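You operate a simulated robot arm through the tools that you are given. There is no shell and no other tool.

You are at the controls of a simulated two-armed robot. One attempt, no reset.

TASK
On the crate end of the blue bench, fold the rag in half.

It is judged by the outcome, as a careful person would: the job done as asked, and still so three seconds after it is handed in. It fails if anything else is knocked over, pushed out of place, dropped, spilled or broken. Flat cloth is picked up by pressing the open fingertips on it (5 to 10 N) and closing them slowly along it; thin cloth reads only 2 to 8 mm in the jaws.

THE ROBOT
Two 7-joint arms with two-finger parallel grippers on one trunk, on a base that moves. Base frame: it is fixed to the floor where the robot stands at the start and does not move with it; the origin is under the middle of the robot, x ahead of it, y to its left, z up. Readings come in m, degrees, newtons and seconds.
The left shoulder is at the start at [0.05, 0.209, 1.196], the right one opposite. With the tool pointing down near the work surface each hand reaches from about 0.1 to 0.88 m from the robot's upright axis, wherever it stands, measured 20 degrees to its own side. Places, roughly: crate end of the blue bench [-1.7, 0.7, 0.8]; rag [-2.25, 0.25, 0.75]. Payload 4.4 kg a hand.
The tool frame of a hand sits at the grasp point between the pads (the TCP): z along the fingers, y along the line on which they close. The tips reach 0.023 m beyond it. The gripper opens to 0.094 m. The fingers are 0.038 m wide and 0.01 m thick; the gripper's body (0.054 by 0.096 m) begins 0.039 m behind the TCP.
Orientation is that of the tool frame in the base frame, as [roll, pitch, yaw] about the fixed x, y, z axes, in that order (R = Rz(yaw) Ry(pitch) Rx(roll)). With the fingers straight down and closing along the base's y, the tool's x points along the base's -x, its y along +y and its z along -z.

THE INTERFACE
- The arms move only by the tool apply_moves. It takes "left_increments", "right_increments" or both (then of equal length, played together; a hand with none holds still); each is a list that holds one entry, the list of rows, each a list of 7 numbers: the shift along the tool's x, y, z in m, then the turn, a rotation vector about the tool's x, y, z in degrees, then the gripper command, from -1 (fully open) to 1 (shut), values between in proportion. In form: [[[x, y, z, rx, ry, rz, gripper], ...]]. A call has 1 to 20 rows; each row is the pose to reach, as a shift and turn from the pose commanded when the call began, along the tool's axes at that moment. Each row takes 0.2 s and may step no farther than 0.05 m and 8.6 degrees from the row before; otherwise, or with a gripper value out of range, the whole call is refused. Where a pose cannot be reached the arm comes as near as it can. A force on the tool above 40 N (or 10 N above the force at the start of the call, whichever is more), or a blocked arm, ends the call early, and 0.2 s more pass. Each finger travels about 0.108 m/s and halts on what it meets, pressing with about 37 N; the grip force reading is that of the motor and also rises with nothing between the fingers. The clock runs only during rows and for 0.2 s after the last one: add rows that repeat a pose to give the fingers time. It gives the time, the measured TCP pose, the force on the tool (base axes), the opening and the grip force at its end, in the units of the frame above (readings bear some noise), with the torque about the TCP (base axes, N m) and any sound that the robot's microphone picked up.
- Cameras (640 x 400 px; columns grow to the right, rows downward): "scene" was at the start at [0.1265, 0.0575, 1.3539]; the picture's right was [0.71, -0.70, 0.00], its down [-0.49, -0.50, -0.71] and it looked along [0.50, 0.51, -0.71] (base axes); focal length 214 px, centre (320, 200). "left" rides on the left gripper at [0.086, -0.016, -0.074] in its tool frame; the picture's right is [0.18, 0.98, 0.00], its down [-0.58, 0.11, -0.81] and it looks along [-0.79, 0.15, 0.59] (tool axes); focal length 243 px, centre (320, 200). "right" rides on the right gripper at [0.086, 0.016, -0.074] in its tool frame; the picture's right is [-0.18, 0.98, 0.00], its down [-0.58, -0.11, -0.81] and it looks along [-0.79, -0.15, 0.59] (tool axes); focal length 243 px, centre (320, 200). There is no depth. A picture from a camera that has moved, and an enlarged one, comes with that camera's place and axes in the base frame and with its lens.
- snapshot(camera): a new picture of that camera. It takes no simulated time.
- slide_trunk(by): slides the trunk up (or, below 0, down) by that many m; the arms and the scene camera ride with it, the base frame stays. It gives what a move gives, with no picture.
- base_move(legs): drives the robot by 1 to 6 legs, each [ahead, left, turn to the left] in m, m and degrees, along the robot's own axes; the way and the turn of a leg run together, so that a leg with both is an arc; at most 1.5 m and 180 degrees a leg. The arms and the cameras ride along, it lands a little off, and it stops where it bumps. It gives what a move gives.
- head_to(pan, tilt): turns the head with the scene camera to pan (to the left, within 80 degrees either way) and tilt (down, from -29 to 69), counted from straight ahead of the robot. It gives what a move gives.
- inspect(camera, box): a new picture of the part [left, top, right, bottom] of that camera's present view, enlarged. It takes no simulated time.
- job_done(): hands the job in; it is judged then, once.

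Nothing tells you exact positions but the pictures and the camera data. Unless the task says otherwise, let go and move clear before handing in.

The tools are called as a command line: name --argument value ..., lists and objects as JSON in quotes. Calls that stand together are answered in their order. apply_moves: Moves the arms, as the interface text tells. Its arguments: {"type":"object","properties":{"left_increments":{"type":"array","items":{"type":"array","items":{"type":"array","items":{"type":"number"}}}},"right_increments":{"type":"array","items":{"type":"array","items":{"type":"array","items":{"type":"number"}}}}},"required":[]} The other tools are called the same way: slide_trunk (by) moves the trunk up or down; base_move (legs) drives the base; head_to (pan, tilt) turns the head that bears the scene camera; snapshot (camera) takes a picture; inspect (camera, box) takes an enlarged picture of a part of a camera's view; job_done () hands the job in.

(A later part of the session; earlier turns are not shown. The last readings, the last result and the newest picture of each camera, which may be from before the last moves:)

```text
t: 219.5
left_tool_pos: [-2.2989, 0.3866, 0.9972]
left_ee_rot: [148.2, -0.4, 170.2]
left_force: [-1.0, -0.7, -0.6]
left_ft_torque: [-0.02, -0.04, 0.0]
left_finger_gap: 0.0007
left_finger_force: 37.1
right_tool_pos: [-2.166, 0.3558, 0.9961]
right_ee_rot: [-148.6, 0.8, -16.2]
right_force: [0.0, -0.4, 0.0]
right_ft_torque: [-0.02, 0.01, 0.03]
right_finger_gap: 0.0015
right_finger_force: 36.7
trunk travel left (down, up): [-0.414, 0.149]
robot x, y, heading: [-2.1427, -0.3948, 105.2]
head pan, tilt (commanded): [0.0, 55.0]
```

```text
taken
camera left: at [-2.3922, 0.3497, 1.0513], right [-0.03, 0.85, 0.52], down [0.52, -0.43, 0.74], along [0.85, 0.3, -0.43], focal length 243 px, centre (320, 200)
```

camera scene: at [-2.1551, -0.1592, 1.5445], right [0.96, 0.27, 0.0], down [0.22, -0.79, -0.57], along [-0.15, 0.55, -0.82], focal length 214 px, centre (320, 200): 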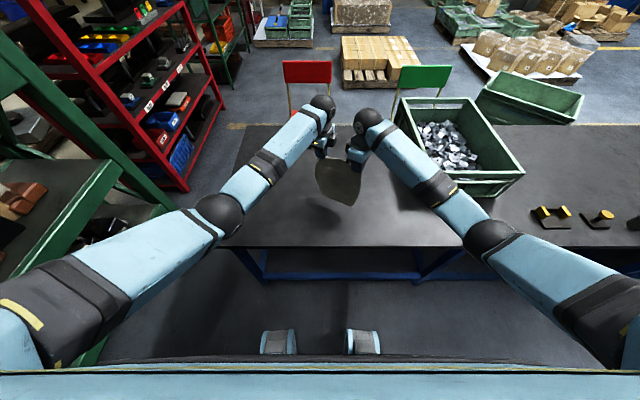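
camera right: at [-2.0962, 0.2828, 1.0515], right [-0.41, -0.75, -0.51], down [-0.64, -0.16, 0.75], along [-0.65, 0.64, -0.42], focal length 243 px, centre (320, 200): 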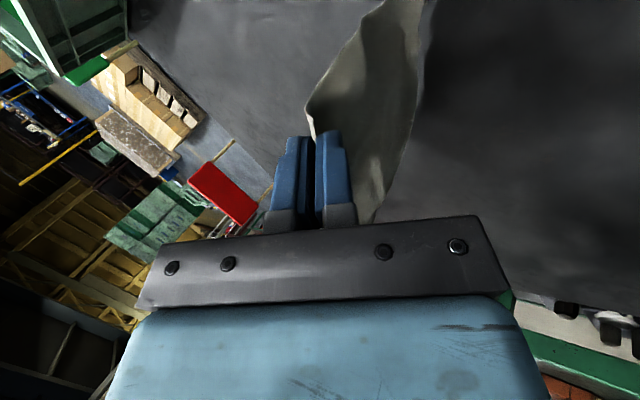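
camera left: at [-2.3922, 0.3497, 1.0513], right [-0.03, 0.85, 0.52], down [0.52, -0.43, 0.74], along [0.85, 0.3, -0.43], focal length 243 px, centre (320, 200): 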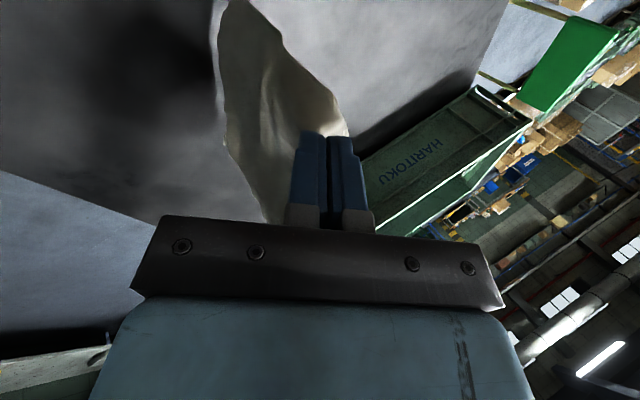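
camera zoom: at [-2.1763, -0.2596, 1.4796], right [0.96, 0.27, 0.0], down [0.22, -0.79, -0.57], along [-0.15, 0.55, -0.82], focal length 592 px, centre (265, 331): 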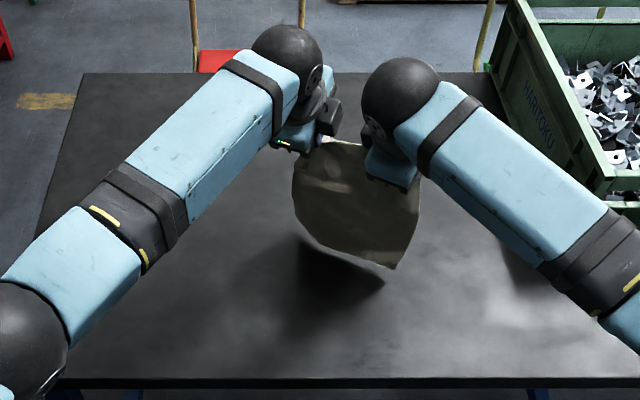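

The bottom edge is about 3 cm above the bench. I'll lower it to touch, then alternate 2 cm down / 2 cm forward to lay the lower half.

slide_trunk --by -0.032

base_move --legs '[[0.0132, -0.0072, 0]]'

slide_trunk --by -0.02

base_move --legs '[[0.0176, -0.0095, 0]]'

slide_trunk --by -0.02

base_move --legs '[[0.0176, -0.0095, 0]]'

inspect --camera "scene" --box '[270, 80, 410, 225]'

snapshot --camera "right"

snapshot --camera "left"

```text
t: 220.2
left_tool_pos: [-2.2978, 0.387, 0.965]
left_ee_rot: [148.2, -0.5, 170.3]
left_force: [-0.2, -0.5, 0.7]
left_ft_torque: [0.0, -0.03, 0.01]
left_finger_gap: 0.0003
left_finger_force: 37.0
right_tool_pos: [-2.1662, 0.357, 0.9645]
right_ee_rot: [-148.4, 0.8, -16.2]
right_force: [-0.3, 0.3, 0.1]
right_ft_torque: [-0.01, 0.02, 0.04]
right_finger_gap: 0.0019
right_finger_force: 36.8
trunk travel left (down, up): [-0.382, 0.181]
robot x, y, heading: [-2.1441, -0.3949, 105.3]
head pan, tilt (commanded): [0.0, 55.0]
```

```text
t: 221.0
left_tool_pos: [-2.2959, 0.4019, 0.9646]
left_ee_rot: [148.2, -0.5, 170.3]
left_force: [0.6, 0.0, 0.2]
left_ft_torque: [-0.05, 0.0, -0.02]
left_finger_gap: 0.0005
left_finger_force: 36.9
right_tool_pos: [-2.1638, 0.3699, 0.9643]
right_ee_rot: [-148.6, 0.7, -16.0]
right_force: [-0.6, 0.3, 0.7]
right_ft_torque: [-0.03, 0.01, 0.01]
right_finger_gap: 0.0019
right_finger_force: 36.7
trunk travel left (down, up): [-0.382, 0.181]
robot x, y, heading: [-2.1388, -0.3762, 105.5]
head pan, tilt (commanded): [0.0, 55.0]
```

```text
t: 221.7
left_tool_pos: [-2.2957, 0.4026, 0.945]
left_ee_rot: [148.3, -0.5, 170.2]
left_force: [0.9, 0.1, 0.3]
left_ft_torque: [-0.03, 0.01, -0.02]
left_finger_gap: 0.0003
left_finger_force: 37.0
right_tool_pos: [-2.1632, 0.3702, 0.9444]
right_ee_rot: [-148.5, 0.7, -15.9]
right_force: [-0.1, 0.0, -0.3]
right_ft_torque: [-0.06, 0.0, 0.0]
right_finger_gap: 0.0021
right_finger_force: 36.9
trunk travel left (down, up): [-0.362, 0.201]
robot x, y, heading: [-2.1378, -0.3781, 105.6]
head pan, tilt (commanded): [0.0, 55.0]
```

```text
t: 222.5
left_tool_pos: [-2.2901, 0.4214, 0.9439]
left_ee_rot: [148.1, -0.5, 170.1]
left_force: [1.1, 0.5, -0.1]
left_ft_torque: [-0.06, 0.02, 0.02]
left_finger_gap: 0.0004
left_finger_force: 37.0
right_tool_pos: [-2.1588, 0.3899, 0.9449]
right_ee_rot: [-148.4, 0.7, -16.0]
right_force: [-0.1, -0.7, -0.2]
right_ft_torque: [-0.04, 0.0, 0.04]
right_finger_gap: 0.002
right_finger_force: 37.5
trunk travel left (down, up): [-0.362, 0.201]
robot x, y, heading: [-2.1306, -0.3583, 105.2]
head pan, tilt (commanded): [0.0, 55.0]
```

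```text
t: 223.1
left_tool_pos: [-2.2918, 0.4209, 0.9246]
left_ee_rot: [148.2, -0.5, 170.2]
left_force: [0.1, -0.5, 0.0]
left_ft_torque: [0.0, -0.03, 0.0]
left_finger_gap: 0.0006
left_finger_force: 37.3
right_tool_pos: [-2.1592, 0.3895, 0.9241]
right_ee_rot: [-148.5, 0.7, -16.0]
right_force: [-0.3, -0.4, 0.7]
right_ft_torque: [-0.06, 0.0, 0.0]
right_finger_gap: 0.0018
right_finger_force: 37.1
trunk travel left (down, up): [-0.342, 0.221]
robot x, y, heading: [-2.1326, -0.3598, 105.5]
head pan, tilt (commanded): [0.0, 55.0]
```

```text
t: 223.9
left_tool_pos: [-2.2867, 0.441, 0.9245]
left_ee_rot: [148.2, -0.5, 170.2]
left_force: [-0.6, -0.7, -0.2]
left_ft_torque: [-0.05, -0.01, 0.03]
left_finger_gap: 0.0004
left_finger_force: 36.2
right_tool_pos: [-2.1547, 0.4082, 0.9242]
right_ee_rot: [-148.5, 0.7, -16.0]
right_force: [0.7, -0.5, -0.3]
right_ft_torque: [-0.06, 0.02, -0.02]
right_finger_gap: 0.0016
right_finger_force: 37.4
trunk travel left (down, up): [-0.342, 0.221]
robot x, y, heading: [-2.1282, -0.3404, 105.2]
head pan, tilt (commanded): [0.0, 55.0]
```

```text
2.76 times, centred on (340, 152) of scene
camera zoom: at [-2.1644, -0.2062, 1.4076], right [0.96, 0.27, 0.0], down [0.22, -0.79, -0.57], along [-0.15, 0.55, -0.82], focal length 592 px, centre (265, 331)
```

zoom: 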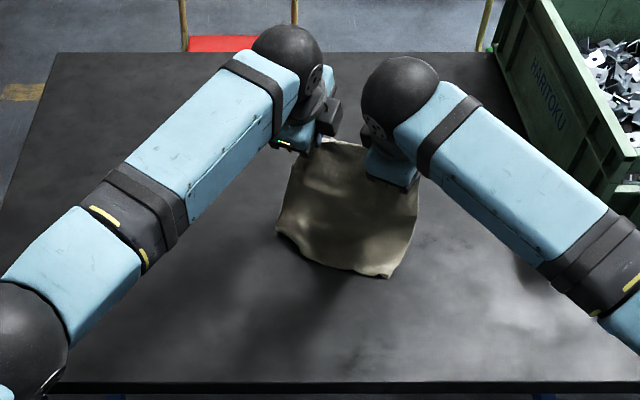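

```text
taken
camera right: at [-2.0849, 0.336, 0.9794], right [-0.41, -0.75, -0.51], down [-0.64, -0.16, 0.75], along [-0.65, 0.64, -0.42], focal length 243 px, centre (320, 200)
```

right: 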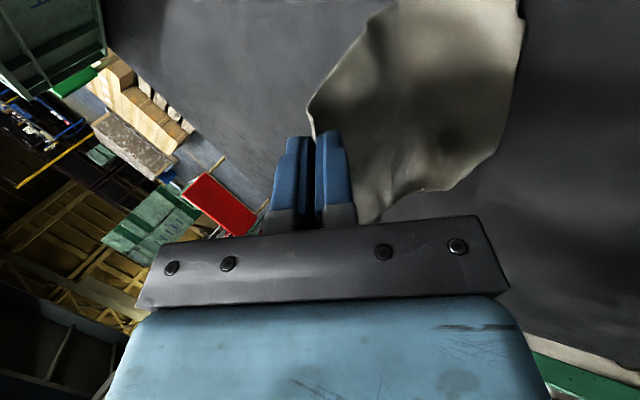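

```text
taken
camera left: at [-2.3804, 0.403, 0.9792], right [-0.03, 0.85, 0.52], down [0.52, -0.43, 0.74], along [0.85, 0.3, -0.43], focal length 243 px, centre (320, 200)
```

left: 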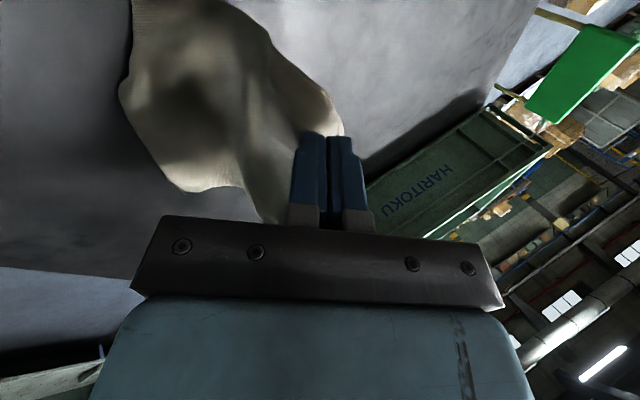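

The lower part is being laid with the bottom edge at (-2.318, 0.399)–(-2.145, 0.356). Two more steps to lay half of it.

base_move --legs '[[0.0176, -0.0095, 0]]'

slide_trunk --by -0.02

base_move --legs '[[0.0176, -0.0095, 0]]'

slide_trunk --by -0.015

inspect --camera "scene" --box '[270, 80, 410, 225]'

snapshot --camera "right"

snapshot --camera "left"

```text
t: 224.7
left_tool_pos: [-2.2819, 0.4602, 0.9236]
left_ee_rot: [148.1, -0.5, 170.1]
left_force: [0.5, 0.2, 0.4]
left_ft_torque: [0.01, -0.01, 0.02]
left_finger_gap: 0.0006
left_finger_force: 36.7
right_tool_pos: [-2.1507, 0.4287, 0.9243]
right_ee_rot: [-148.6, 0.6, -16.0]
right_force: [-0.7, -0.4, -0.1]
right_ft_torque: [-0.03, 0.03, -0.02]
right_finger_gap: 0.0018
right_finger_force: 37.1
trunk travel left (down, up): [-0.342, 0.221]
robot x, y, heading: [-2.1261, -0.3201, 105.5]
head pan, tilt (commanded): [0.0, 55.0]
```

```text
t: 225.4
left_tool_pos: [-2.2827, 0.4592, 0.9037]
left_ee_rot: [148.3, -0.6, 170.2]
left_force: [-0.3, -0.1, 0.8]
left_ft_torque: [0.01, 0.04, -0.01]
left_finger_gap: 0.0003
left_finger_force: 36.8
right_tool_pos: [-2.1511, 0.4287, 0.9048]
right_ee_rot: [-148.5, 0.7, -16.0]
right_force: [0.2, -0.7, 0.2]
right_ft_torque: [0.0, 0.0, -0.03]
right_finger_gap: 0.0019
right_finger_force: 37.3
trunk travel left (down, up): [-0.322, 0.241]
robot x, y, heading: [-2.1207, -0.3207, 105.4]
head pan, tilt (commanded): [0.0, 55.0]
```

```text
t: 226.2
left_tool_pos: [-2.2779, 0.4796, 0.9043]
left_ee_rot: [148.2, -0.5, 170.2]
left_force: [0.3, -0.5, -0.9]
left_ft_torque: [-0.01, -0.01, -0.02]
left_finger_gap: 0.0004
left_finger_force: 37.0
right_tool_pos: [-2.1463, 0.4479, 0.9044]
right_ee_rot: [-148.5, 0.8, -15.9]
right_force: [0.6, -0.5, -0.1]
right_ft_torque: [0.01, 0.04, 0.0]
right_finger_gap: 0.002
right_finger_force: 36.4
trunk travel left (down, up): [-0.322, 0.241]
robot x, y, heading: [-2.1205, -0.3039, 105.5]
head pan, tilt (commanded): [0.0, 55.0]
```

```text
t: 226.8
left_tool_pos: [-2.2777, 0.479, 0.8889]
left_ee_rot: [148.1, -0.5, 170.1]
left_force: [-0.5, 0.0, -0.5]
left_ft_torque: [0.0, 0.01, 0.02]
left_finger_gap: 0.0006
left_finger_force: 37.1
right_tool_pos: [-2.1458, 0.448, 0.8894]
right_ee_rot: [-148.5, 0.8, -16.0]
right_force: [0.1, 0.3, 0.7]
right_ft_torque: [-0.03, 0.02, 0.02]
right_finger_gap: 0.002
right_finger_force: 37.0
trunk travel left (down, up): [-0.307, 0.256]
robot x, y, heading: [-2.1224, -0.3043, 105.4]
head pan, tilt (commanded): [0.0, 55.0]
```

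```text
2.76 times, centred on (340, 152) of scene
camera zoom: at [-2.1556, -0.1679, 1.3725], right [0.96, 0.27, 0.0], down [0.22, -0.79, -0.57], along [-0.15, 0.55, -0.82], focal length 592 px, centre (265, 331)
```

zoom: 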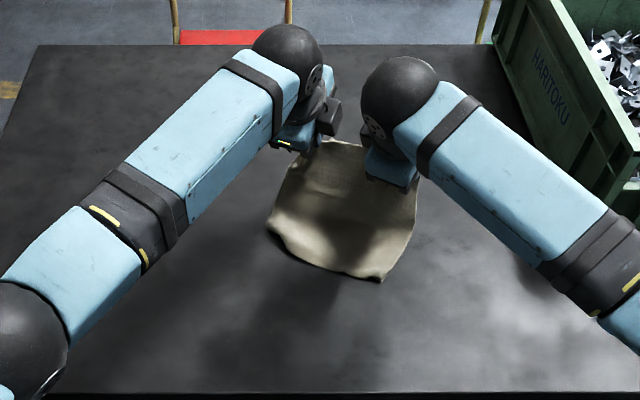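

```text
taken
camera right: at [-2.0762, 0.3742, 0.9446], right [-0.41, -0.75, -0.51], down [-0.64, -0.16, 0.75], along [-0.65, 0.64, -0.42], focal length 243 px, centre (320, 200)
```

right: 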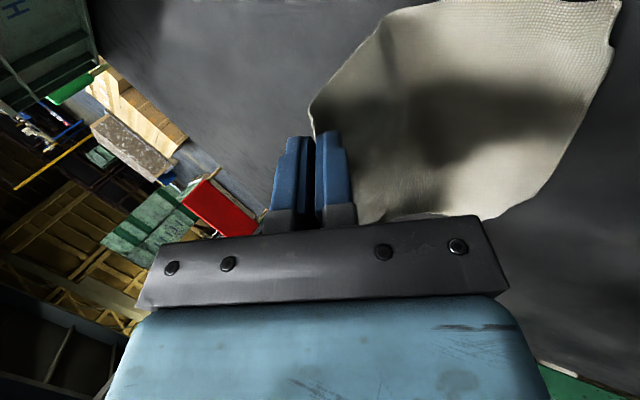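

```text
taken
camera left: at [-2.3713, 0.4415, 0.9445], right [-0.03, 0.85, 0.52], down [0.52, -0.43, 0.74], along [0.85, 0.3, -0.43], focal length 243 px, centre (320, 200)
```

left: 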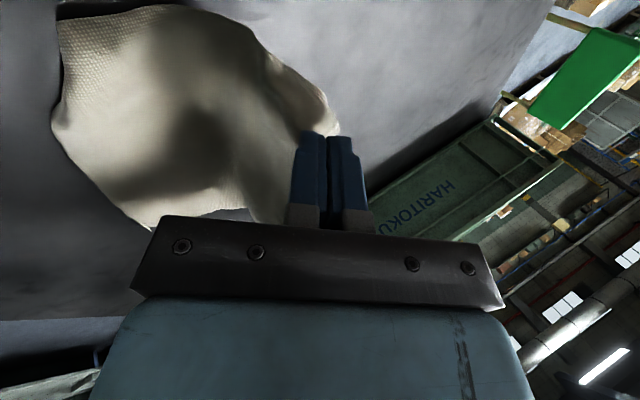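

The lower half is laid: bottom edge at s=0, hands about 9.5 cm beyond it and 9.8 cm high. Now the fold itself: I'll bring the held edge back toward me and down along an arc over the bottom edge, in small base/trunk steps.

base_move --legs '[[-0.0136, 0.0074, 0]]'

slide_trunk --by -0.011

base_move --legs '[[-0.0176, 0.0095, 0]]'

slide_trunk --by -0.015

base_move --legs '[[-0.0176, 0.0095, 0]]'

inspect --camera "scene" --box '[270, 80, 410, 225]'

snapshot --camera "right"

snapshot --camera "left"

```text
t: 227.6
left_tool_pos: [-2.2819, 0.464, 0.8886]
left_ee_rot: [148.2, -0.6, 170.2]
left_force: [-0.4, -0.4, 0.0]
left_ft_torque: [-0.05, -0.05, -0.01]
left_finger_gap: 0.0007
left_finger_force: 36.8
right_tool_pos: [-2.1499, 0.4318, 0.8894]
right_ee_rot: [-148.5, 0.8, -15.9]
right_force: [-0.3, 0.5, 0.2]
right_ft_torque: [-0.04, 0.0, -0.03]
right_finger_gap: 0.0018
right_finger_force: 36.5
trunk travel left (down, up): [-0.307, 0.256]
robot x, y, heading: [-2.1221, -0.3152, 105.3]
head pan, tilt (commanded): [0.0, 55.0]
```

```text
t: 228.2
left_tool_pos: [-2.2808, 0.4641, 0.8786]
left_ee_rot: [148.2, -0.6, 170.2]
left_force: [0.1, -0.1, -0.1]
left_ft_torque: [-0.04, -0.04, 0.02]
left_finger_gap: 0.0008
left_finger_force: 36.7
right_tool_pos: [-2.1492, 0.432, 0.8783]
right_ee_rot: [-148.5, 0.7, -16.0]
right_force: [0.1, -0.6, 0.5]
right_ft_torque: [-0.04, 0.03, 0.02]
right_finger_gap: 0.0019
right_finger_force: 36.8
trunk travel left (down, up): [-0.296, 0.267]
robot x, y, heading: [-2.1248, -0.3166, 105.5]
head pan, tilt (commanded): [0.0, 55.0]
```

```text
t: 229.0
left_tool_pos: [-2.2867, 0.4445, 0.8782]
left_ee_rot: [148.3, -0.5, 170.2]
left_force: [-0.2, 0.4, 1.2]
left_ft_torque: [-0.04, 0.0, 0.02]
left_finger_gap: 0.0006
left_finger_force: 36.9
right_tool_pos: [-2.1541, 0.4131, 0.8781]
right_ee_rot: [-148.5, 0.5, -16.0]
right_force: [0.2, -0.2, 1.4]
right_ft_torque: [-0.04, 0.02, 0.01]
right_finger_gap: 0.0018
right_finger_force: 37.1
trunk travel left (down, up): [-0.296, 0.267]
robot x, y, heading: [-2.1269, -0.3332, 105.5]
head pan, tilt (commanded): [0.0, 55.0]
```

```text
t: 229.6
left_tool_pos: [-2.2855, 0.4447, 0.8642]
left_ee_rot: [148.1, -0.5, 170.3]
left_force: [0.0, -0.4, -0.4]
left_ft_torque: [-0.01, -0.01, -0.02]
left_finger_gap: 0.0003
left_finger_force: 37.2
right_tool_pos: [-2.1534, 0.4144, 0.8636]
right_ee_rot: [-148.5, 0.7, -16.0]
right_force: [-0.6, 0.1, -0.5]
right_ft_torque: [-0.06, 0.01, -0.01]
right_finger_gap: 0.0016
right_finger_force: 37.5
trunk travel left (down, up): [-0.281, 0.282]
robot x, y, heading: [-2.1282, -0.3359, 105.7]
head pan, tilt (commanded): [0.0, 55.0]
```

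```text
t: 230.4
left_tool_pos: [-2.2906, 0.4249, 0.8625]
left_ee_rot: [148.1, -0.5, 170.2]
left_force: [-0.1, 0.3, 0.3]
left_ft_torque: [0.0, 0.0, 0.01]
left_finger_gap: 0.0007
left_finger_force: 37.3
right_tool_pos: [-2.1586, 0.3943, 0.8636]
right_ee_rot: [-148.4, 0.6, -15.9]
right_force: [0.3, 0.1, 0.3]
right_ft_torque: [-0.03, 0.0, -0.03]
right_finger_gap: 0.002
right_finger_force: 36.8
trunk travel left (down, up): [-0.281, 0.282]
robot x, y, heading: [-2.1341, -0.3556, 105.2]
head pan, tilt (commanded): [0.0, 55.0]
```

```text
2.76 times, centred on (340, 152) of scene
camera zoom: at [-2.1682, -0.2217, 1.3465], right [0.96, 0.27, 0.0], down [0.22, -0.79, -0.57], along [-0.15, 0.55, -0.82], focal length 592 px, centre (265, 331)
```

zoom: 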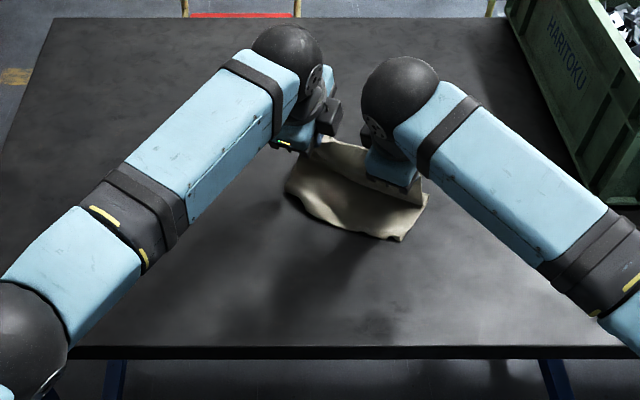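

```text
taken
camera right: at [-2.0889, 0.3208, 0.9187], right [-0.41, -0.75, -0.51], down [-0.64, -0.16, 0.75], along [-0.65, 0.64, -0.42], focal length 243 px, centre (320, 200)
```

right: 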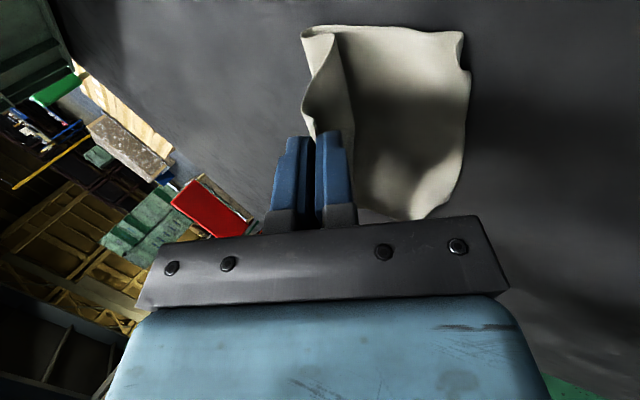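

```text
taken
camera left: at [-2.3845, 0.3876, 0.9186], right [-0.04, 0.85, 0.52], down [0.52, -0.43, 0.74], along [0.85, 0.3, -0.43], focal length 243 px, centre (320, 200)
```

left: 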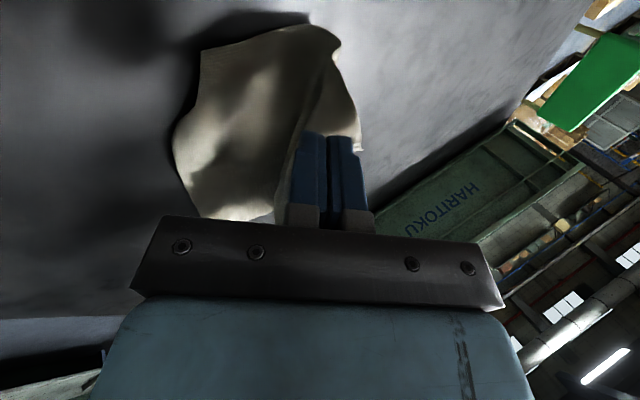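

The fold is forming well: the side view shows the loop on the far side and the held edge coming over. I'll continue down and toward me, evening the right hand by 1 cm.

slide_trunk --by -0.018

base_move --legs '[[-0.0106, 0.0057, 0]]'

apply_moves --right_increments '[[[0, 0.0028, -0.0018, 0, 0, 0, 1], [0, 0.0057, -0.0035, 0, 0, 0, 1], [0, 0.0085, -0.0053, 0, 0, 0, 1], [0, 0.0085, -0.0053, 0, 0, 0, 1]]]'

slide_trunk --by -0.018

inspect --camera "scene" --box '[290, 100, 400, 200]'

inspect --camera "right" --box '[200, 0, 560, 225]'

inspect --camera "left" --box '[80, 0, 440, 225]'

```text
t: 231.0
left_tool_pos: [-2.291, 0.4251, 0.8458]
left_ee_rot: [148.2, -0.4, 170.3]
left_force: [-0.5, 0.4, 0.4]
left_ft_torque: [-0.02, -0.01, -0.02]
left_finger_gap: 0.0005
left_finger_force: 36.9
right_tool_pos: [-2.1587, 0.3931, 0.8454]
right_ee_rot: [-148.5, 0.7, -15.9]
right_force: [0.5, -0.8, -0.3]
right_ft_torque: [-0.05, 0.02, 0.02]
right_finger_gap: 0.0016
right_finger_force: 37.2
trunk travel left (down, up): [-0.263, 0.3]
robot x, y, heading: [-2.1307, -0.354, 105.6]
head pan, tilt (commanded): [0.0, 55.0]
```

```text
t: 231.8
left_tool_pos: [-2.2938, 0.4134, 0.8447]
left_ee_rot: [148.2, -0.5, 170.3]
left_force: [0.3, 0.1, 0.8]
left_ft_torque: [-0.03, 0.01, 0.0]
left_finger_gap: 0.0003
left_finger_force: 37.4
right_tool_pos: [-2.1602, 0.3821, 0.8453]
right_ee_rot: [-148.5, 0.6, -15.9]
right_force: [-0.2, -0.4, 0.7]
right_ft_torque: [-0.05, 0.02, -0.01]
right_finger_gap: 0.0017
right_finger_force: 37.1
trunk travel left (down, up): [-0.263, 0.3]
robot x, y, heading: [-2.1352, -0.3662, 105.7]
head pan, tilt (commanded): [0.0, 55.0]
```

```text
t: 232.8
left_tool_pos: [-2.2937, 0.4148, 0.8453]
left_ee_rot: [148.2, -0.6, 170.3]
left_force: [0.2, 0.2, 0.0]
left_ft_torque: [0.01, -0.02, 0.0]
left_finger_gap: 0.0004
left_finger_force: 37.1
right_tool_pos: [-2.165, 0.373, 0.8441]
right_ee_rot: [-148.5, 0.7, -16.0]
right_force: [-0.5, -0.5, -0.2]
right_ft_torque: [-0.05, -0.02, 0.0]
right_finger_gap: 0.0019
right_finger_force: 36.8
trunk travel left (down, up): [-0.263, 0.3]
robot x, y, heading: [-2.1345, -0.3608, 105.6]
head pan, tilt (commanded): [0.0, 55.0]
```

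```text
t: 233.4
left_tool_pos: [-2.2943, 0.4127, 0.8273]
left_ee_rot: [148.2, -0.5, 170.3]
left_force: [0.4, 0.5, 0.7]
left_ft_torque: [-0.03, -0.02, -0.03]
left_finger_gap: 0.0008
left_finger_force: 36.5
right_tool_pos: [-2.1642, 0.3719, 0.8282]
right_ee_rot: [-148.4, 0.7, -16.0]
right_force: [0.2, 0.1, 0.2]
right_ft_torque: [-0.04, -0.03, -0.01]
right_finger_gap: 0.002
right_finger_force: 37.1
trunk travel left (down, up): [-0.245, 0.318]
robot x, y, heading: [-2.1392, -0.364, 105.4]
head pan, tilt (commanded): [0.0, 55.0]
```

```text
4.00 times, centred on (345, 150) of scene
camera zoom: at [-2.1707, -0.2331, 1.3106], right [0.96, 0.27, 0.0], down [0.22, -0.79, -0.57], along [-0.15, 0.55, -0.82], focal length 858 px, centre (220, 400)
```

zoom: 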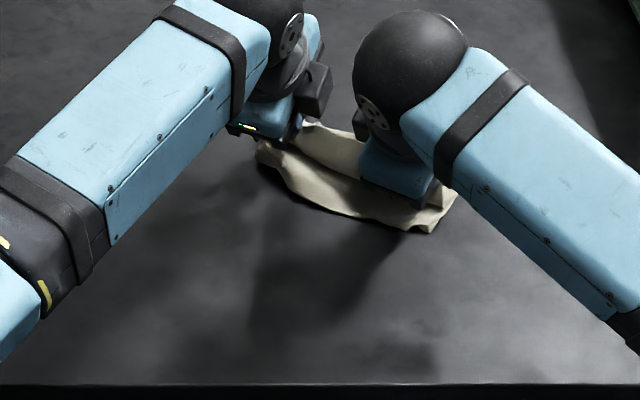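

```text
1.78 times, centred on (380, 112) of right
camera zoom: at [-2.0945, 0.2994, 0.8823], right [-0.41, -0.75, -0.51], down [-0.64, -0.16, 0.75], along [-0.65, 0.64, -0.42], focal length 431 px, centre (213, 356)
```

zoom: 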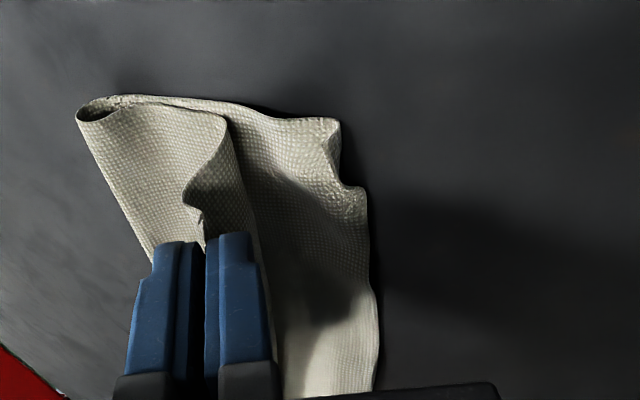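

```text
1.78 times, centred on (260, 112) of left
camera zoom: at [-2.3872, 0.3761, 0.8826], right [-0.04, 0.85, 0.52], down [0.52, -0.43, 0.74], along [0.85, 0.3, -0.43], focal length 431 px, centre (427, 356)
```

zoom: 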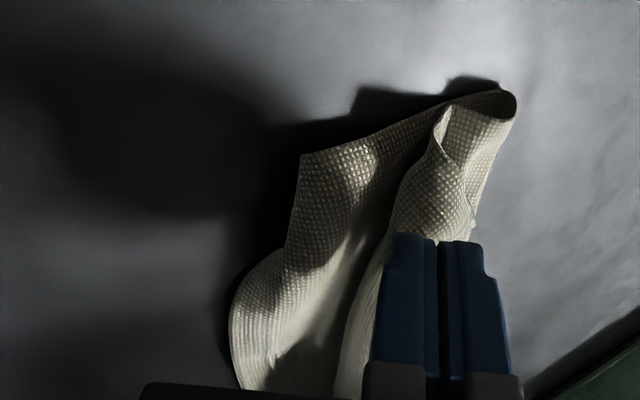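

The side views show a clean fold with the upper edge about 3–5 cm short of the lower edge. I'll bring it the rest of the way: base back 2 cm, the left hand 1.8 cm more, then lower.

base_move --legs '[[-0.0176, 0.0095, 0]]'

apply_moves --left_increments '[[[0, -0.004, -0.0025, 0, 0, 0, 1], [0, -0.008, -0.005, 0, 0, 0, 1], [0, -0.012, -0.0075, 0, 0, 0, 1], [0, -0.0153, -0.0095, 0, 0, 0, 1], [0, -0.0153, -0.0095, 0, 0, 0, 1]]]'

slide_trunk --by -0.014

inspect --camera "scene" --box '[290, 100, 400, 200]'

inspect --camera "right" --box '[200, 0, 560, 225]'

inspect --camera "left" --box '[80, 0, 440, 225]'

```text
t: 234.2
left_tool_pos: [-2.2965, 0.3951, 0.8287]
left_ee_rot: [148.2, -0.4, 170.2]
left_force: [0.2, 0.1, -0.6]
left_ft_torque: [0.02, -0.02, -0.03]
left_finger_gap: 0.0006
left_finger_force: 37.1
right_tool_pos: [-2.1685, 0.353, 0.8275]
right_ee_rot: [-148.5, 0.6, -15.9]
right_force: [-0.4, -0.5, -0.2]
right_ft_torque: [-0.05, 0.0, -0.05]
right_finger_gap: 0.0017
right_finger_force: 36.8
trunk travel left (down, up): [-0.245, 0.318]
robot x, y, heading: [-2.1402, -0.3847, 105.4]
head pan, tilt (commanded): [0.0, 55.0]
```

```text
t: 235.4
left_tool_pos: [-2.3, 0.3786, 0.8274]
left_ee_rot: [148.2, -0.4, 170.1]
left_force: [0.6, -0.2, -0.4]
left_ft_torque: [-0.05, 0.01, 0.01]
left_finger_gap: 0.0006
left_finger_force: 36.8
right_tool_pos: [-2.1688, 0.354, 0.8256]
right_ee_rot: [-148.6, 0.6, -16.1]
right_force: [0.2, 0.5, -0.2]
right_ft_torque: [-0.05, 0.03, -0.03]
right_finger_gap: 0.0016
right_finger_force: 37.2
trunk travel left (down, up): [-0.245, 0.318]
robot x, y, heading: [-2.1412, -0.3885, 105.9]
head pan, tilt (commanded): [0.0, 55.0]
```

```text
t: 236.0
left_tool_pos: [-2.2993, 0.3775, 0.814]
left_ee_rot: [148.1, -0.5, 170.2]
left_force: [-0.1, 0.3, 0.0]
left_ft_torque: [-0.01, -0.03, 0.0]
left_finger_gap: 0.0005
left_finger_force: 37.2
right_tool_pos: [-2.1685, 0.353, 0.8135]
right_ee_rot: [-148.5, 0.7, -16.0]
right_force: [-0.6, -0.6, 0.2]
right_ft_torque: [-0.03, 0.0, 0.01]
right_finger_gap: 0.0018
right_finger_force: 37.2
trunk travel left (down, up): [-0.231, 0.332]
robot x, y, heading: [-2.1404, -0.3827, 105.4]
head pan, tilt (commanded): [0.0, 55.0]
```

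```text
4.00 times, centred on (345, 150) of scene
camera zoom: at [-2.1751, -0.2524, 1.2966], right [0.96, 0.27, 0.0], down [0.22, -0.79, -0.57], along [-0.15, 0.55, -0.82], focal length 858 px, centre (220, 400)
```

zoom: 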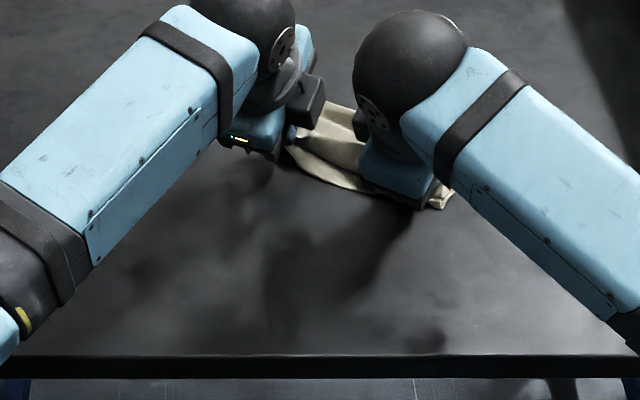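

```text
1.78 times, centred on (380, 112) of right
camera zoom: at [-2.0984, 0.2801, 0.8683], right [-0.41, -0.75, -0.51], down [-0.64, -0.16, 0.75], along [-0.65, 0.64, -0.42], focal length 431 px, centre (213, 356)
```

zoom: 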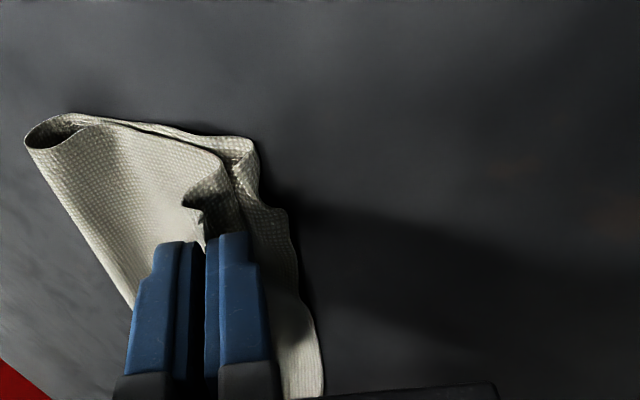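

```text
1.78 times, centred on (260, 112) of left
camera zoom: at [-2.3936, 0.3395, 0.869], right [-0.04, 0.85, 0.52], down [0.52, -0.43, 0.74], along [0.85, 0.3, -0.43], focal length 431 px, centre (427, 356)
```

zoom: 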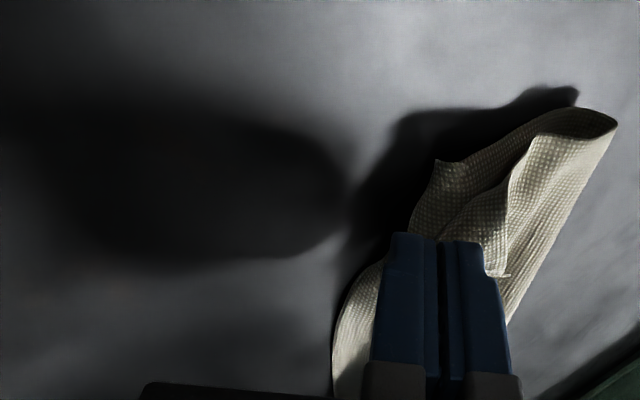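

The upper edge is now over the lower near edge on both sides, about 2 cm above it. I'll lower a bit more, open both hands gently and withdraw along the fingers (up and toward me).

slide_trunk --by -0.009

apply_moves --left_increments '[[[0, 0, 0, 0, 0, 0, 0.92], [0, 0, -0.001, 0, 0, 0, 0.84], [0, 0, -0.002, 0, 0, 0, 0.76], [0, 0, -0.004, 0, 0, 0, 0.7], [0, 0, -0.008, 0, 0, 0, 0.66], [0, 0, -0.015, 0, 0, 0, 0.66], [0, 0, -0.025, 0, 0, 0, 0.66], [0, 0, -0.04, 0, 0, 0, 0.66], [0, 0, -0.06, 0, 0, 0, 0.66]]]' --right_increments '[[[0, 0, 0, 0, 0, 0, 0.92], [0, 0, -0.001, 0, 0, 0, 0.84], [0, 0, -0.002, 0, 0, 0, 0.76], [0, 0, -0.004, 0, 0, 0, 0.7], [0, 0, -0.008, 0, 0, 0, 0.66], [0, 0, -0.015, 0, 0, 0, 0.66], [0, 0, -0.025, 0, 0, 0, 0.66], [0, 0, -0.04, 0, 0, 0, 0.66], [0, 0, -0.06, 0, 0, 0, 0.66]]]'

inspect --camera "scene" --box '[290, 100, 400, 200]'

snapshot --camera "right"

snapshot --camera "left"

```text
t: 236.6
left_tool_pos: [-2.2984, 0.3786, 0.8045]
left_ee_rot: [148.2, -0.4, 170.2]
left_force: [-0.8, 0.0, 0.4]
left_ft_torque: [-0.03, 0.0, -0.03]
left_finger_gap: 0.0004
left_finger_force: 37.7
right_tool_pos: [-2.1684, 0.3534, 0.8038]
right_ee_rot: [-148.5, 0.7, -16.0]
right_force: [-0.1, 0.2, -0.2]
right_ft_torque: [-0.04, 0.0, 0.03]
right_finger_gap: 0.0016
right_finger_force: 37.4
trunk travel left (down, up): [-0.222, 0.341]
robot x, y, heading: [-2.1411, -0.3887, 105.7]
head pan, tilt (commanded): [0.0, 55.0]
```

```text
t: 238.6
left_tool_pos: [-2.3054, 0.3444, 0.8578]
left_ee_rot: [148.1, -0.5, 170.2]
left_force: [-0.5, 1.5, -0.1]
left_ft_torque: [-0.01, 0.03, 0.0]
left_finger_gap: 0.016
left_finger_force: 0.0
right_tool_pos: [-2.1765, 0.3235, 0.8562]
right_ee_rot: [-148.5, 0.7, -16.0]
right_force: [-0.9, 0.2, 0.1]
right_ft_torque: [0.0, 0.0, -0.02]
right_finger_gap: 0.0161
right_finger_force: 0.0
trunk travel left (down, up): [-0.222, 0.341]
robot x, y, heading: [-2.1406, -0.384, 105.3]
head pan, tilt (commanded): [0.0, 55.0]
```

```text
4.00 times, centred on (345, 150) of scene
camera zoom: at [-2.1752, -0.2525, 1.2876], right [0.96, 0.27, 0.0], down [0.22, -0.79, -0.57], along [-0.15, 0.55, -0.82], focal length 858 px, centre (220, 400)
```

zoom: 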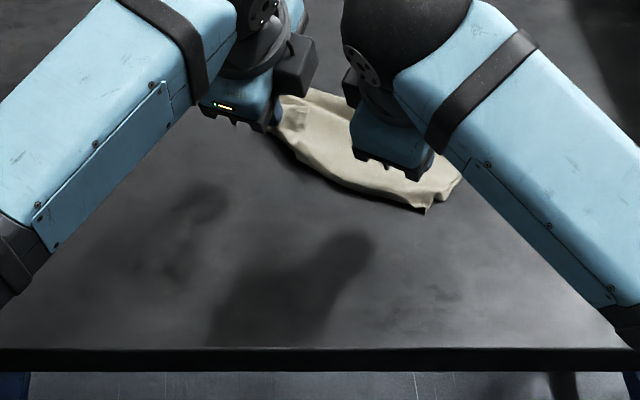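

```text
taken
camera right: at [-2.1067, 0.2496, 0.9115], right [-0.41, -0.75, -0.51], down [-0.64, -0.16, 0.75], along [-0.65, 0.64, -0.42], focal length 243 px, centre (320, 200)
```

right: 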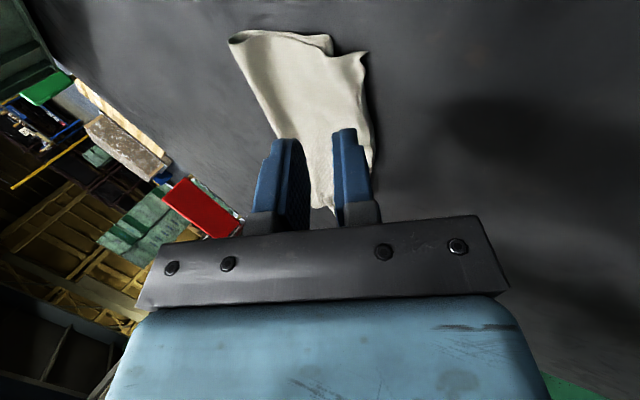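

```text
taken
camera left: at [-2.3987, 0.3076, 0.9118], right [-0.04, 0.85, 0.52], down [0.52, -0.43, 0.74], along [0.85, 0.3, -0.43], focal length 243 px, centre (320, 200)
```

left: 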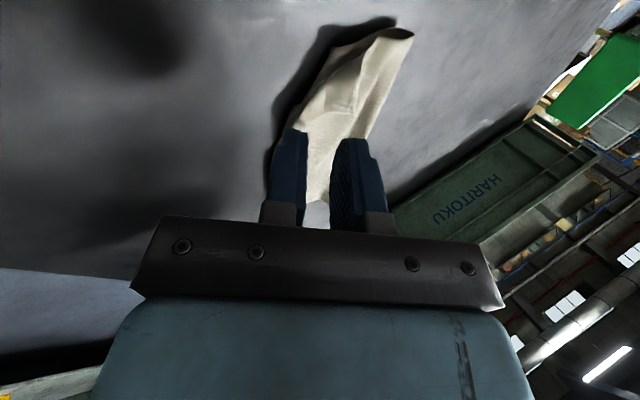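

Both hands are released and the rag lies folded. I'll withdraw further, raise the trunk and back off to get a clear view.

slide_trunk --by 0.12

base_move --legs '[[-0.12, 0, 0]]'

snapshot --camera "scene"

inspect --camera "scene" --box '[280, 100, 390, 180]'

snapshot --camera "right"

snapshot --camera "left"

```text
t: 240.1
left_tool_pos: [-2.306, 0.3467, 0.976]
left_ee_rot: [148.3, -0.5, 170.1]
left_force: [-0.1, -0.1, 0.9]
left_ft_torque: [-0.01, 0.0, 0.02]
left_finger_gap: 0.016
left_finger_force: 0.0
right_tool_pos: [-2.1773, 0.3242, 0.9758]
right_ee_rot: [-148.6, 0.8, -16.0]
right_force: [0.6, 0.2, 0.3]
right_ft_torque: [0.0, 0.03, 0.04]
right_finger_gap: 0.016
right_finger_force: 0.1
trunk travel left (down, up): [-0.342, 0.221]
robot x, y, heading: [-2.1407, -0.3853, 105.8]
head pan, tilt (commanded): [0.0, 55.0]
```

```text
t: 241.4
left_tool_pos: [-2.2712, 0.2315, 0.9774]
left_ee_rot: [148.2, -0.6, 170.1]
left_force: [0.2, -0.1, 0.3]
left_ft_torque: [-0.02, 0.02, -0.03]
left_finger_gap: 0.0158
left_finger_force: 0.0
right_tool_pos: [-2.1442, 0.209, 0.9755]
right_ee_rot: [-148.6, 0.6, -16.1]
right_force: [-0.5, -0.2, 0.8]
right_ft_torque: [0.02, -0.03, 0.01]
right_finger_gap: 0.0158
right_finger_force: 0.1
trunk travel left (down, up): [-0.342, 0.221]
robot x, y, heading: [-2.1094, -0.5008, 105.3]
head pan, tilt (commanded): [0.0, 55.0]
```

```text
taken
camera scene: at [-2.143, -0.3669, 1.4075], right [0.96, 0.27, 0.0], down [0.22, -0.79, -0.57], along [-0.15, 0.55, -0.82], focal length 214 px, centre (320, 200)
```

scene: 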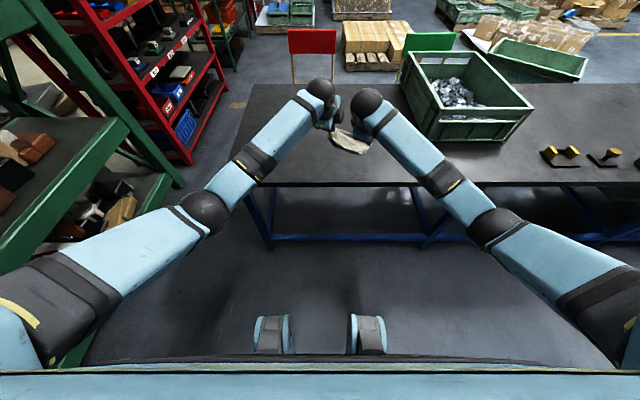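

```text
5.00 times, centred on (335, 140) of scene
camera zoom: at [-2.143, -0.3669, 1.4075], right [0.96, 0.27, 0.0], down [0.22, -0.79, -0.57], along [-0.15, 0.55, -0.82], focal length 1072 px, centre (245, 500)
```

zoom: 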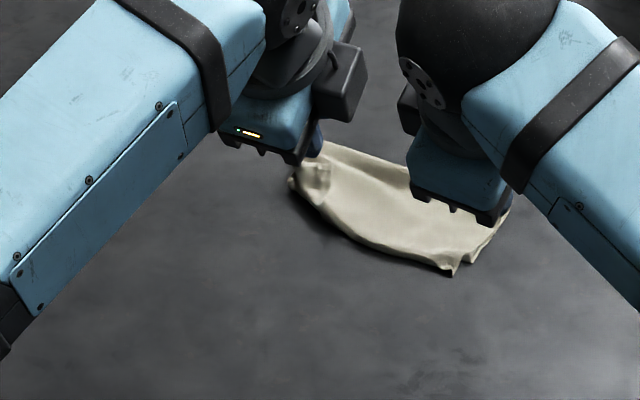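

```text
taken
camera right: at [-2.0737, 0.1351, 1.0312], right [-0.42, -0.75, -0.51], down [-0.64, -0.16, 0.75], along [-0.65, 0.64, -0.42], focal length 243 px, centre (320, 200)
```

right: 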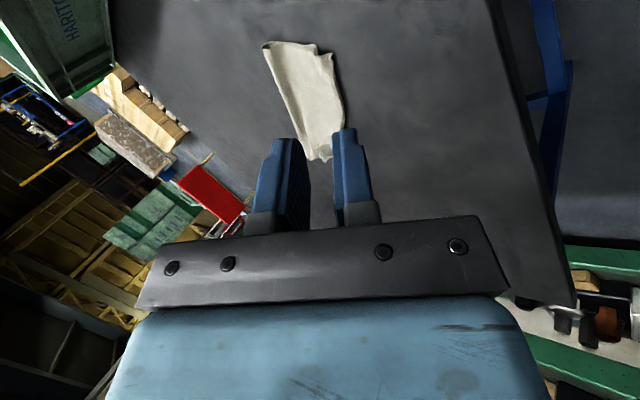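

```text
taken
camera left: at [-2.3656, 0.1938, 1.0316], right [-0.03, 0.85, 0.52], down [0.52, -0.43, 0.74], along [0.85, 0.3, -0.43], focal length 243 px, centre (320, 200)
```

left: 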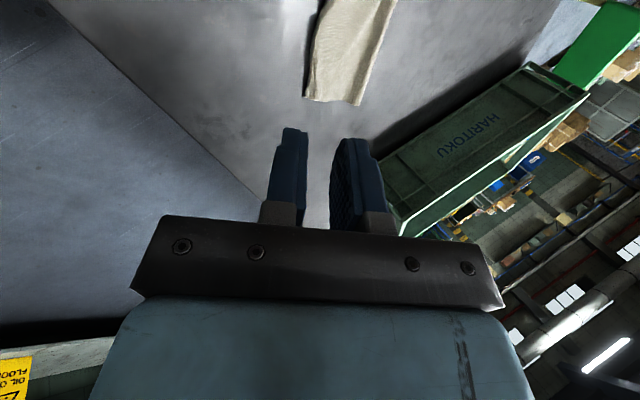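

The rag appears folded with the edges together. I'll move both hands apart to see it completely.

apply_moves --left_increments '[[[0.03, 0, -0.01, 4, 0, 0, 0.6], [0.06, 0, -0.02, 8, 0, 0, 0.6], [0.09, 0, -0.03, 12, 0, 0, 0.6], [0.12, 0, -0.04, 16, 0, 0, 0.6], [0.14, 0, -0.04, 20, 0, 0, 0.6]]]' --right_increments '[[[0.03, 0, -0.01, -4, 0, 0, 0.6], [0.06, 0, -0.02, -8, 0, 0, 0.6], [0.09, 0, -0.03, -12, 0, 0, 0.6], [0.12, 0, -0.04, -16, 0, 0, 0.6], [0.14, 0, -0.04, -20, 0, 0, 0.6]]]'

snapshot --camera "scene"

inspect --camera "scene" --box '[310, 110, 390, 165]'

snapshot --camera "right"

snapshot --camera "left"

```text
t: 242.6
left_tool_pos: [-2.4132, 0.236, 1.0116]
left_ee_rot: [168.4, -0.5, 170.0]
left_force: [-0.6, 0.9, 0.0]
left_ft_torque: [0.0, 0.01, 0.01]
left_finger_gap: 0.0188
left_finger_force: 0.0
right_tool_pos: [-2.0133, 0.1502, 1.0068]
right_ee_rot: [-168.7, 0.7, -16.2]
right_force: [0.0, -0.1, -0.7]
right_ft_torque: [-0.01, -0.01, 0.01]
right_finger_gap: 0.0189
right_finger_force: 0.0
trunk travel left (down, up): [-0.342, 0.221]
robot x, y, heading: [-2.1088, -0.5005, 105.7]
head pan, tilt (commanded): [0.0, 55.0]
```

```text
taken
camera scene: at [-2.1425, -0.3659, 1.4074], right [0.96, 0.26, 0.0], down [0.22, -0.79, -0.57], along [-0.15, 0.55, -0.82], focal length 214 px, centre (320, 200)
```

scene: 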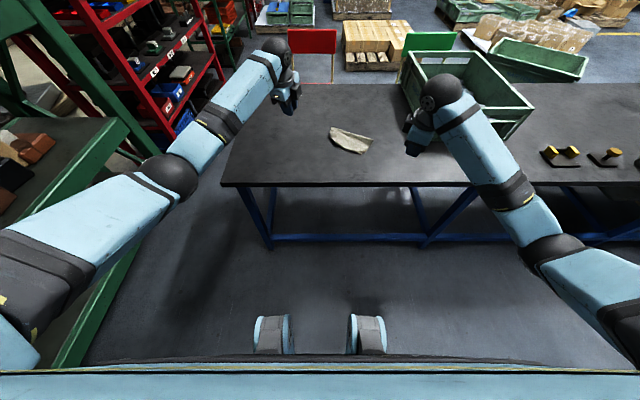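

```text
7.27 times, centred on (350, 138) of scene
camera zoom: at [-2.1425, -0.3659, 1.4074], right [0.96, 0.26, 0.0], down [0.22, -0.79, -0.57], along [-0.15, 0.55, -0.82], focal length 1560 px, centre (102, 654)
```

zoom: 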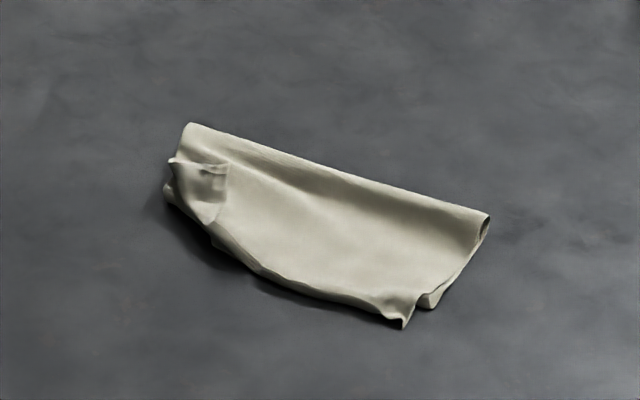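

```text
taken
camera right: at [-1.9368, 0.0973, 1.0774], right [-0.45, -0.87, -0.19], down [-0.56, 0.11, 0.82], along [-0.7, 0.47, -0.54], focal length 243 px, centre (320, 200)
```

right: 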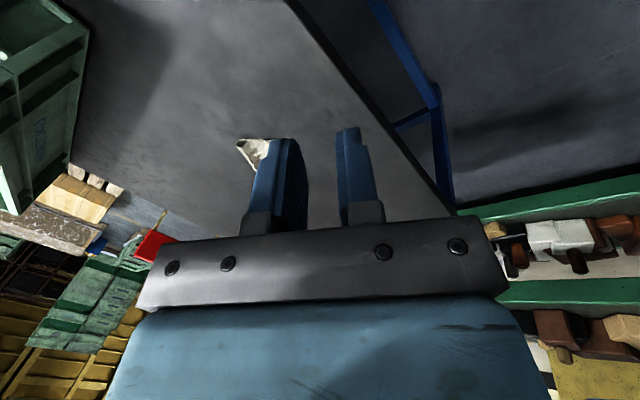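

```text
taken
camera left: at [-2.5023, 0.2198, 1.0805], right [-0.01, 0.98, 0.2], down [0.57, -0.16, 0.81], along [0.82, 0.13, -0.56], focal length 243 px, centre (320, 200)
```

left: 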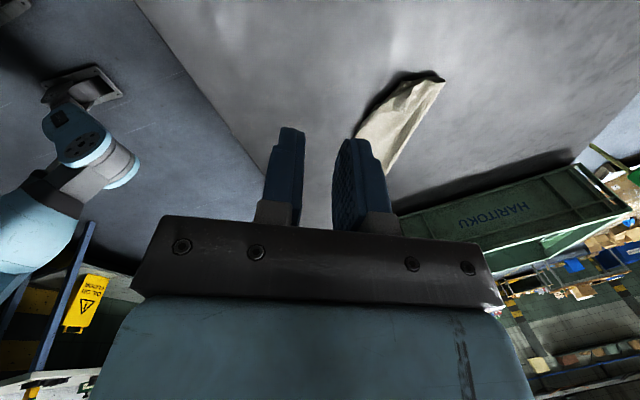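

The rag is folded in half, about 0.20 × 0.10 m. I'll enlarge the left and right ends to check the corners.

inspect --camera "scene" --box '[325, 122, 355, 145]'

inspect --camera "scene" --box '[350, 132, 380, 155]'

inspect --camera "left" --box '[340, 60, 460, 180]'

```text
16.00 times, centred on (340, 134) of scene
camera zoom: at [-2.1425, -0.3659, 1.4074], right [0.96, 0.26, 0.0], down [0.22, -0.79, -0.57], along [-0.15, 0.55, -0.82], focal length 3432 px, centre (0, 1264)
```

zoom: 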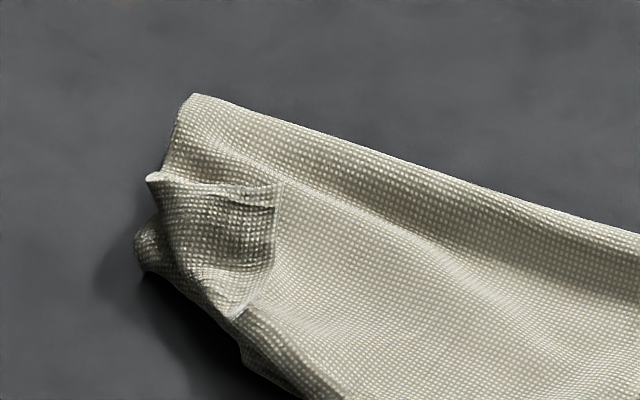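

```text
16.00 times, centred on (365, 144) of scene
camera zoom: at [-2.1425, -0.3659, 1.4074], right [0.96, 0.26, 0.0], down [0.22, -0.79, -0.57], along [-0.15, 0.55, -0.82], focal length 3432 px, centre (-400, 1104)
```

zoom: 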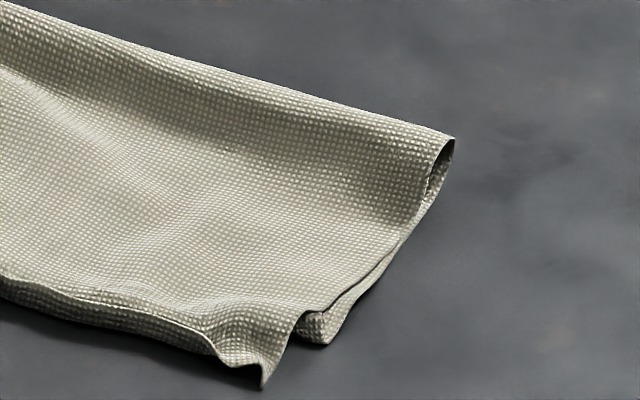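

```text
3.33 times, centred on (400, 120) of left
camera zoom: at [-2.5023, 0.2198, 1.0805], right [-0.01, 0.98, 0.2], down [0.57, -0.16, 0.81], along [0.82, 0.13, -0.56], focal length 809 px, centre (53, 467)
```

zoom: 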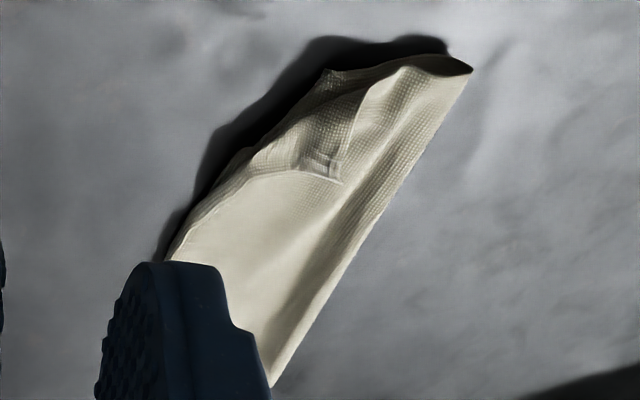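

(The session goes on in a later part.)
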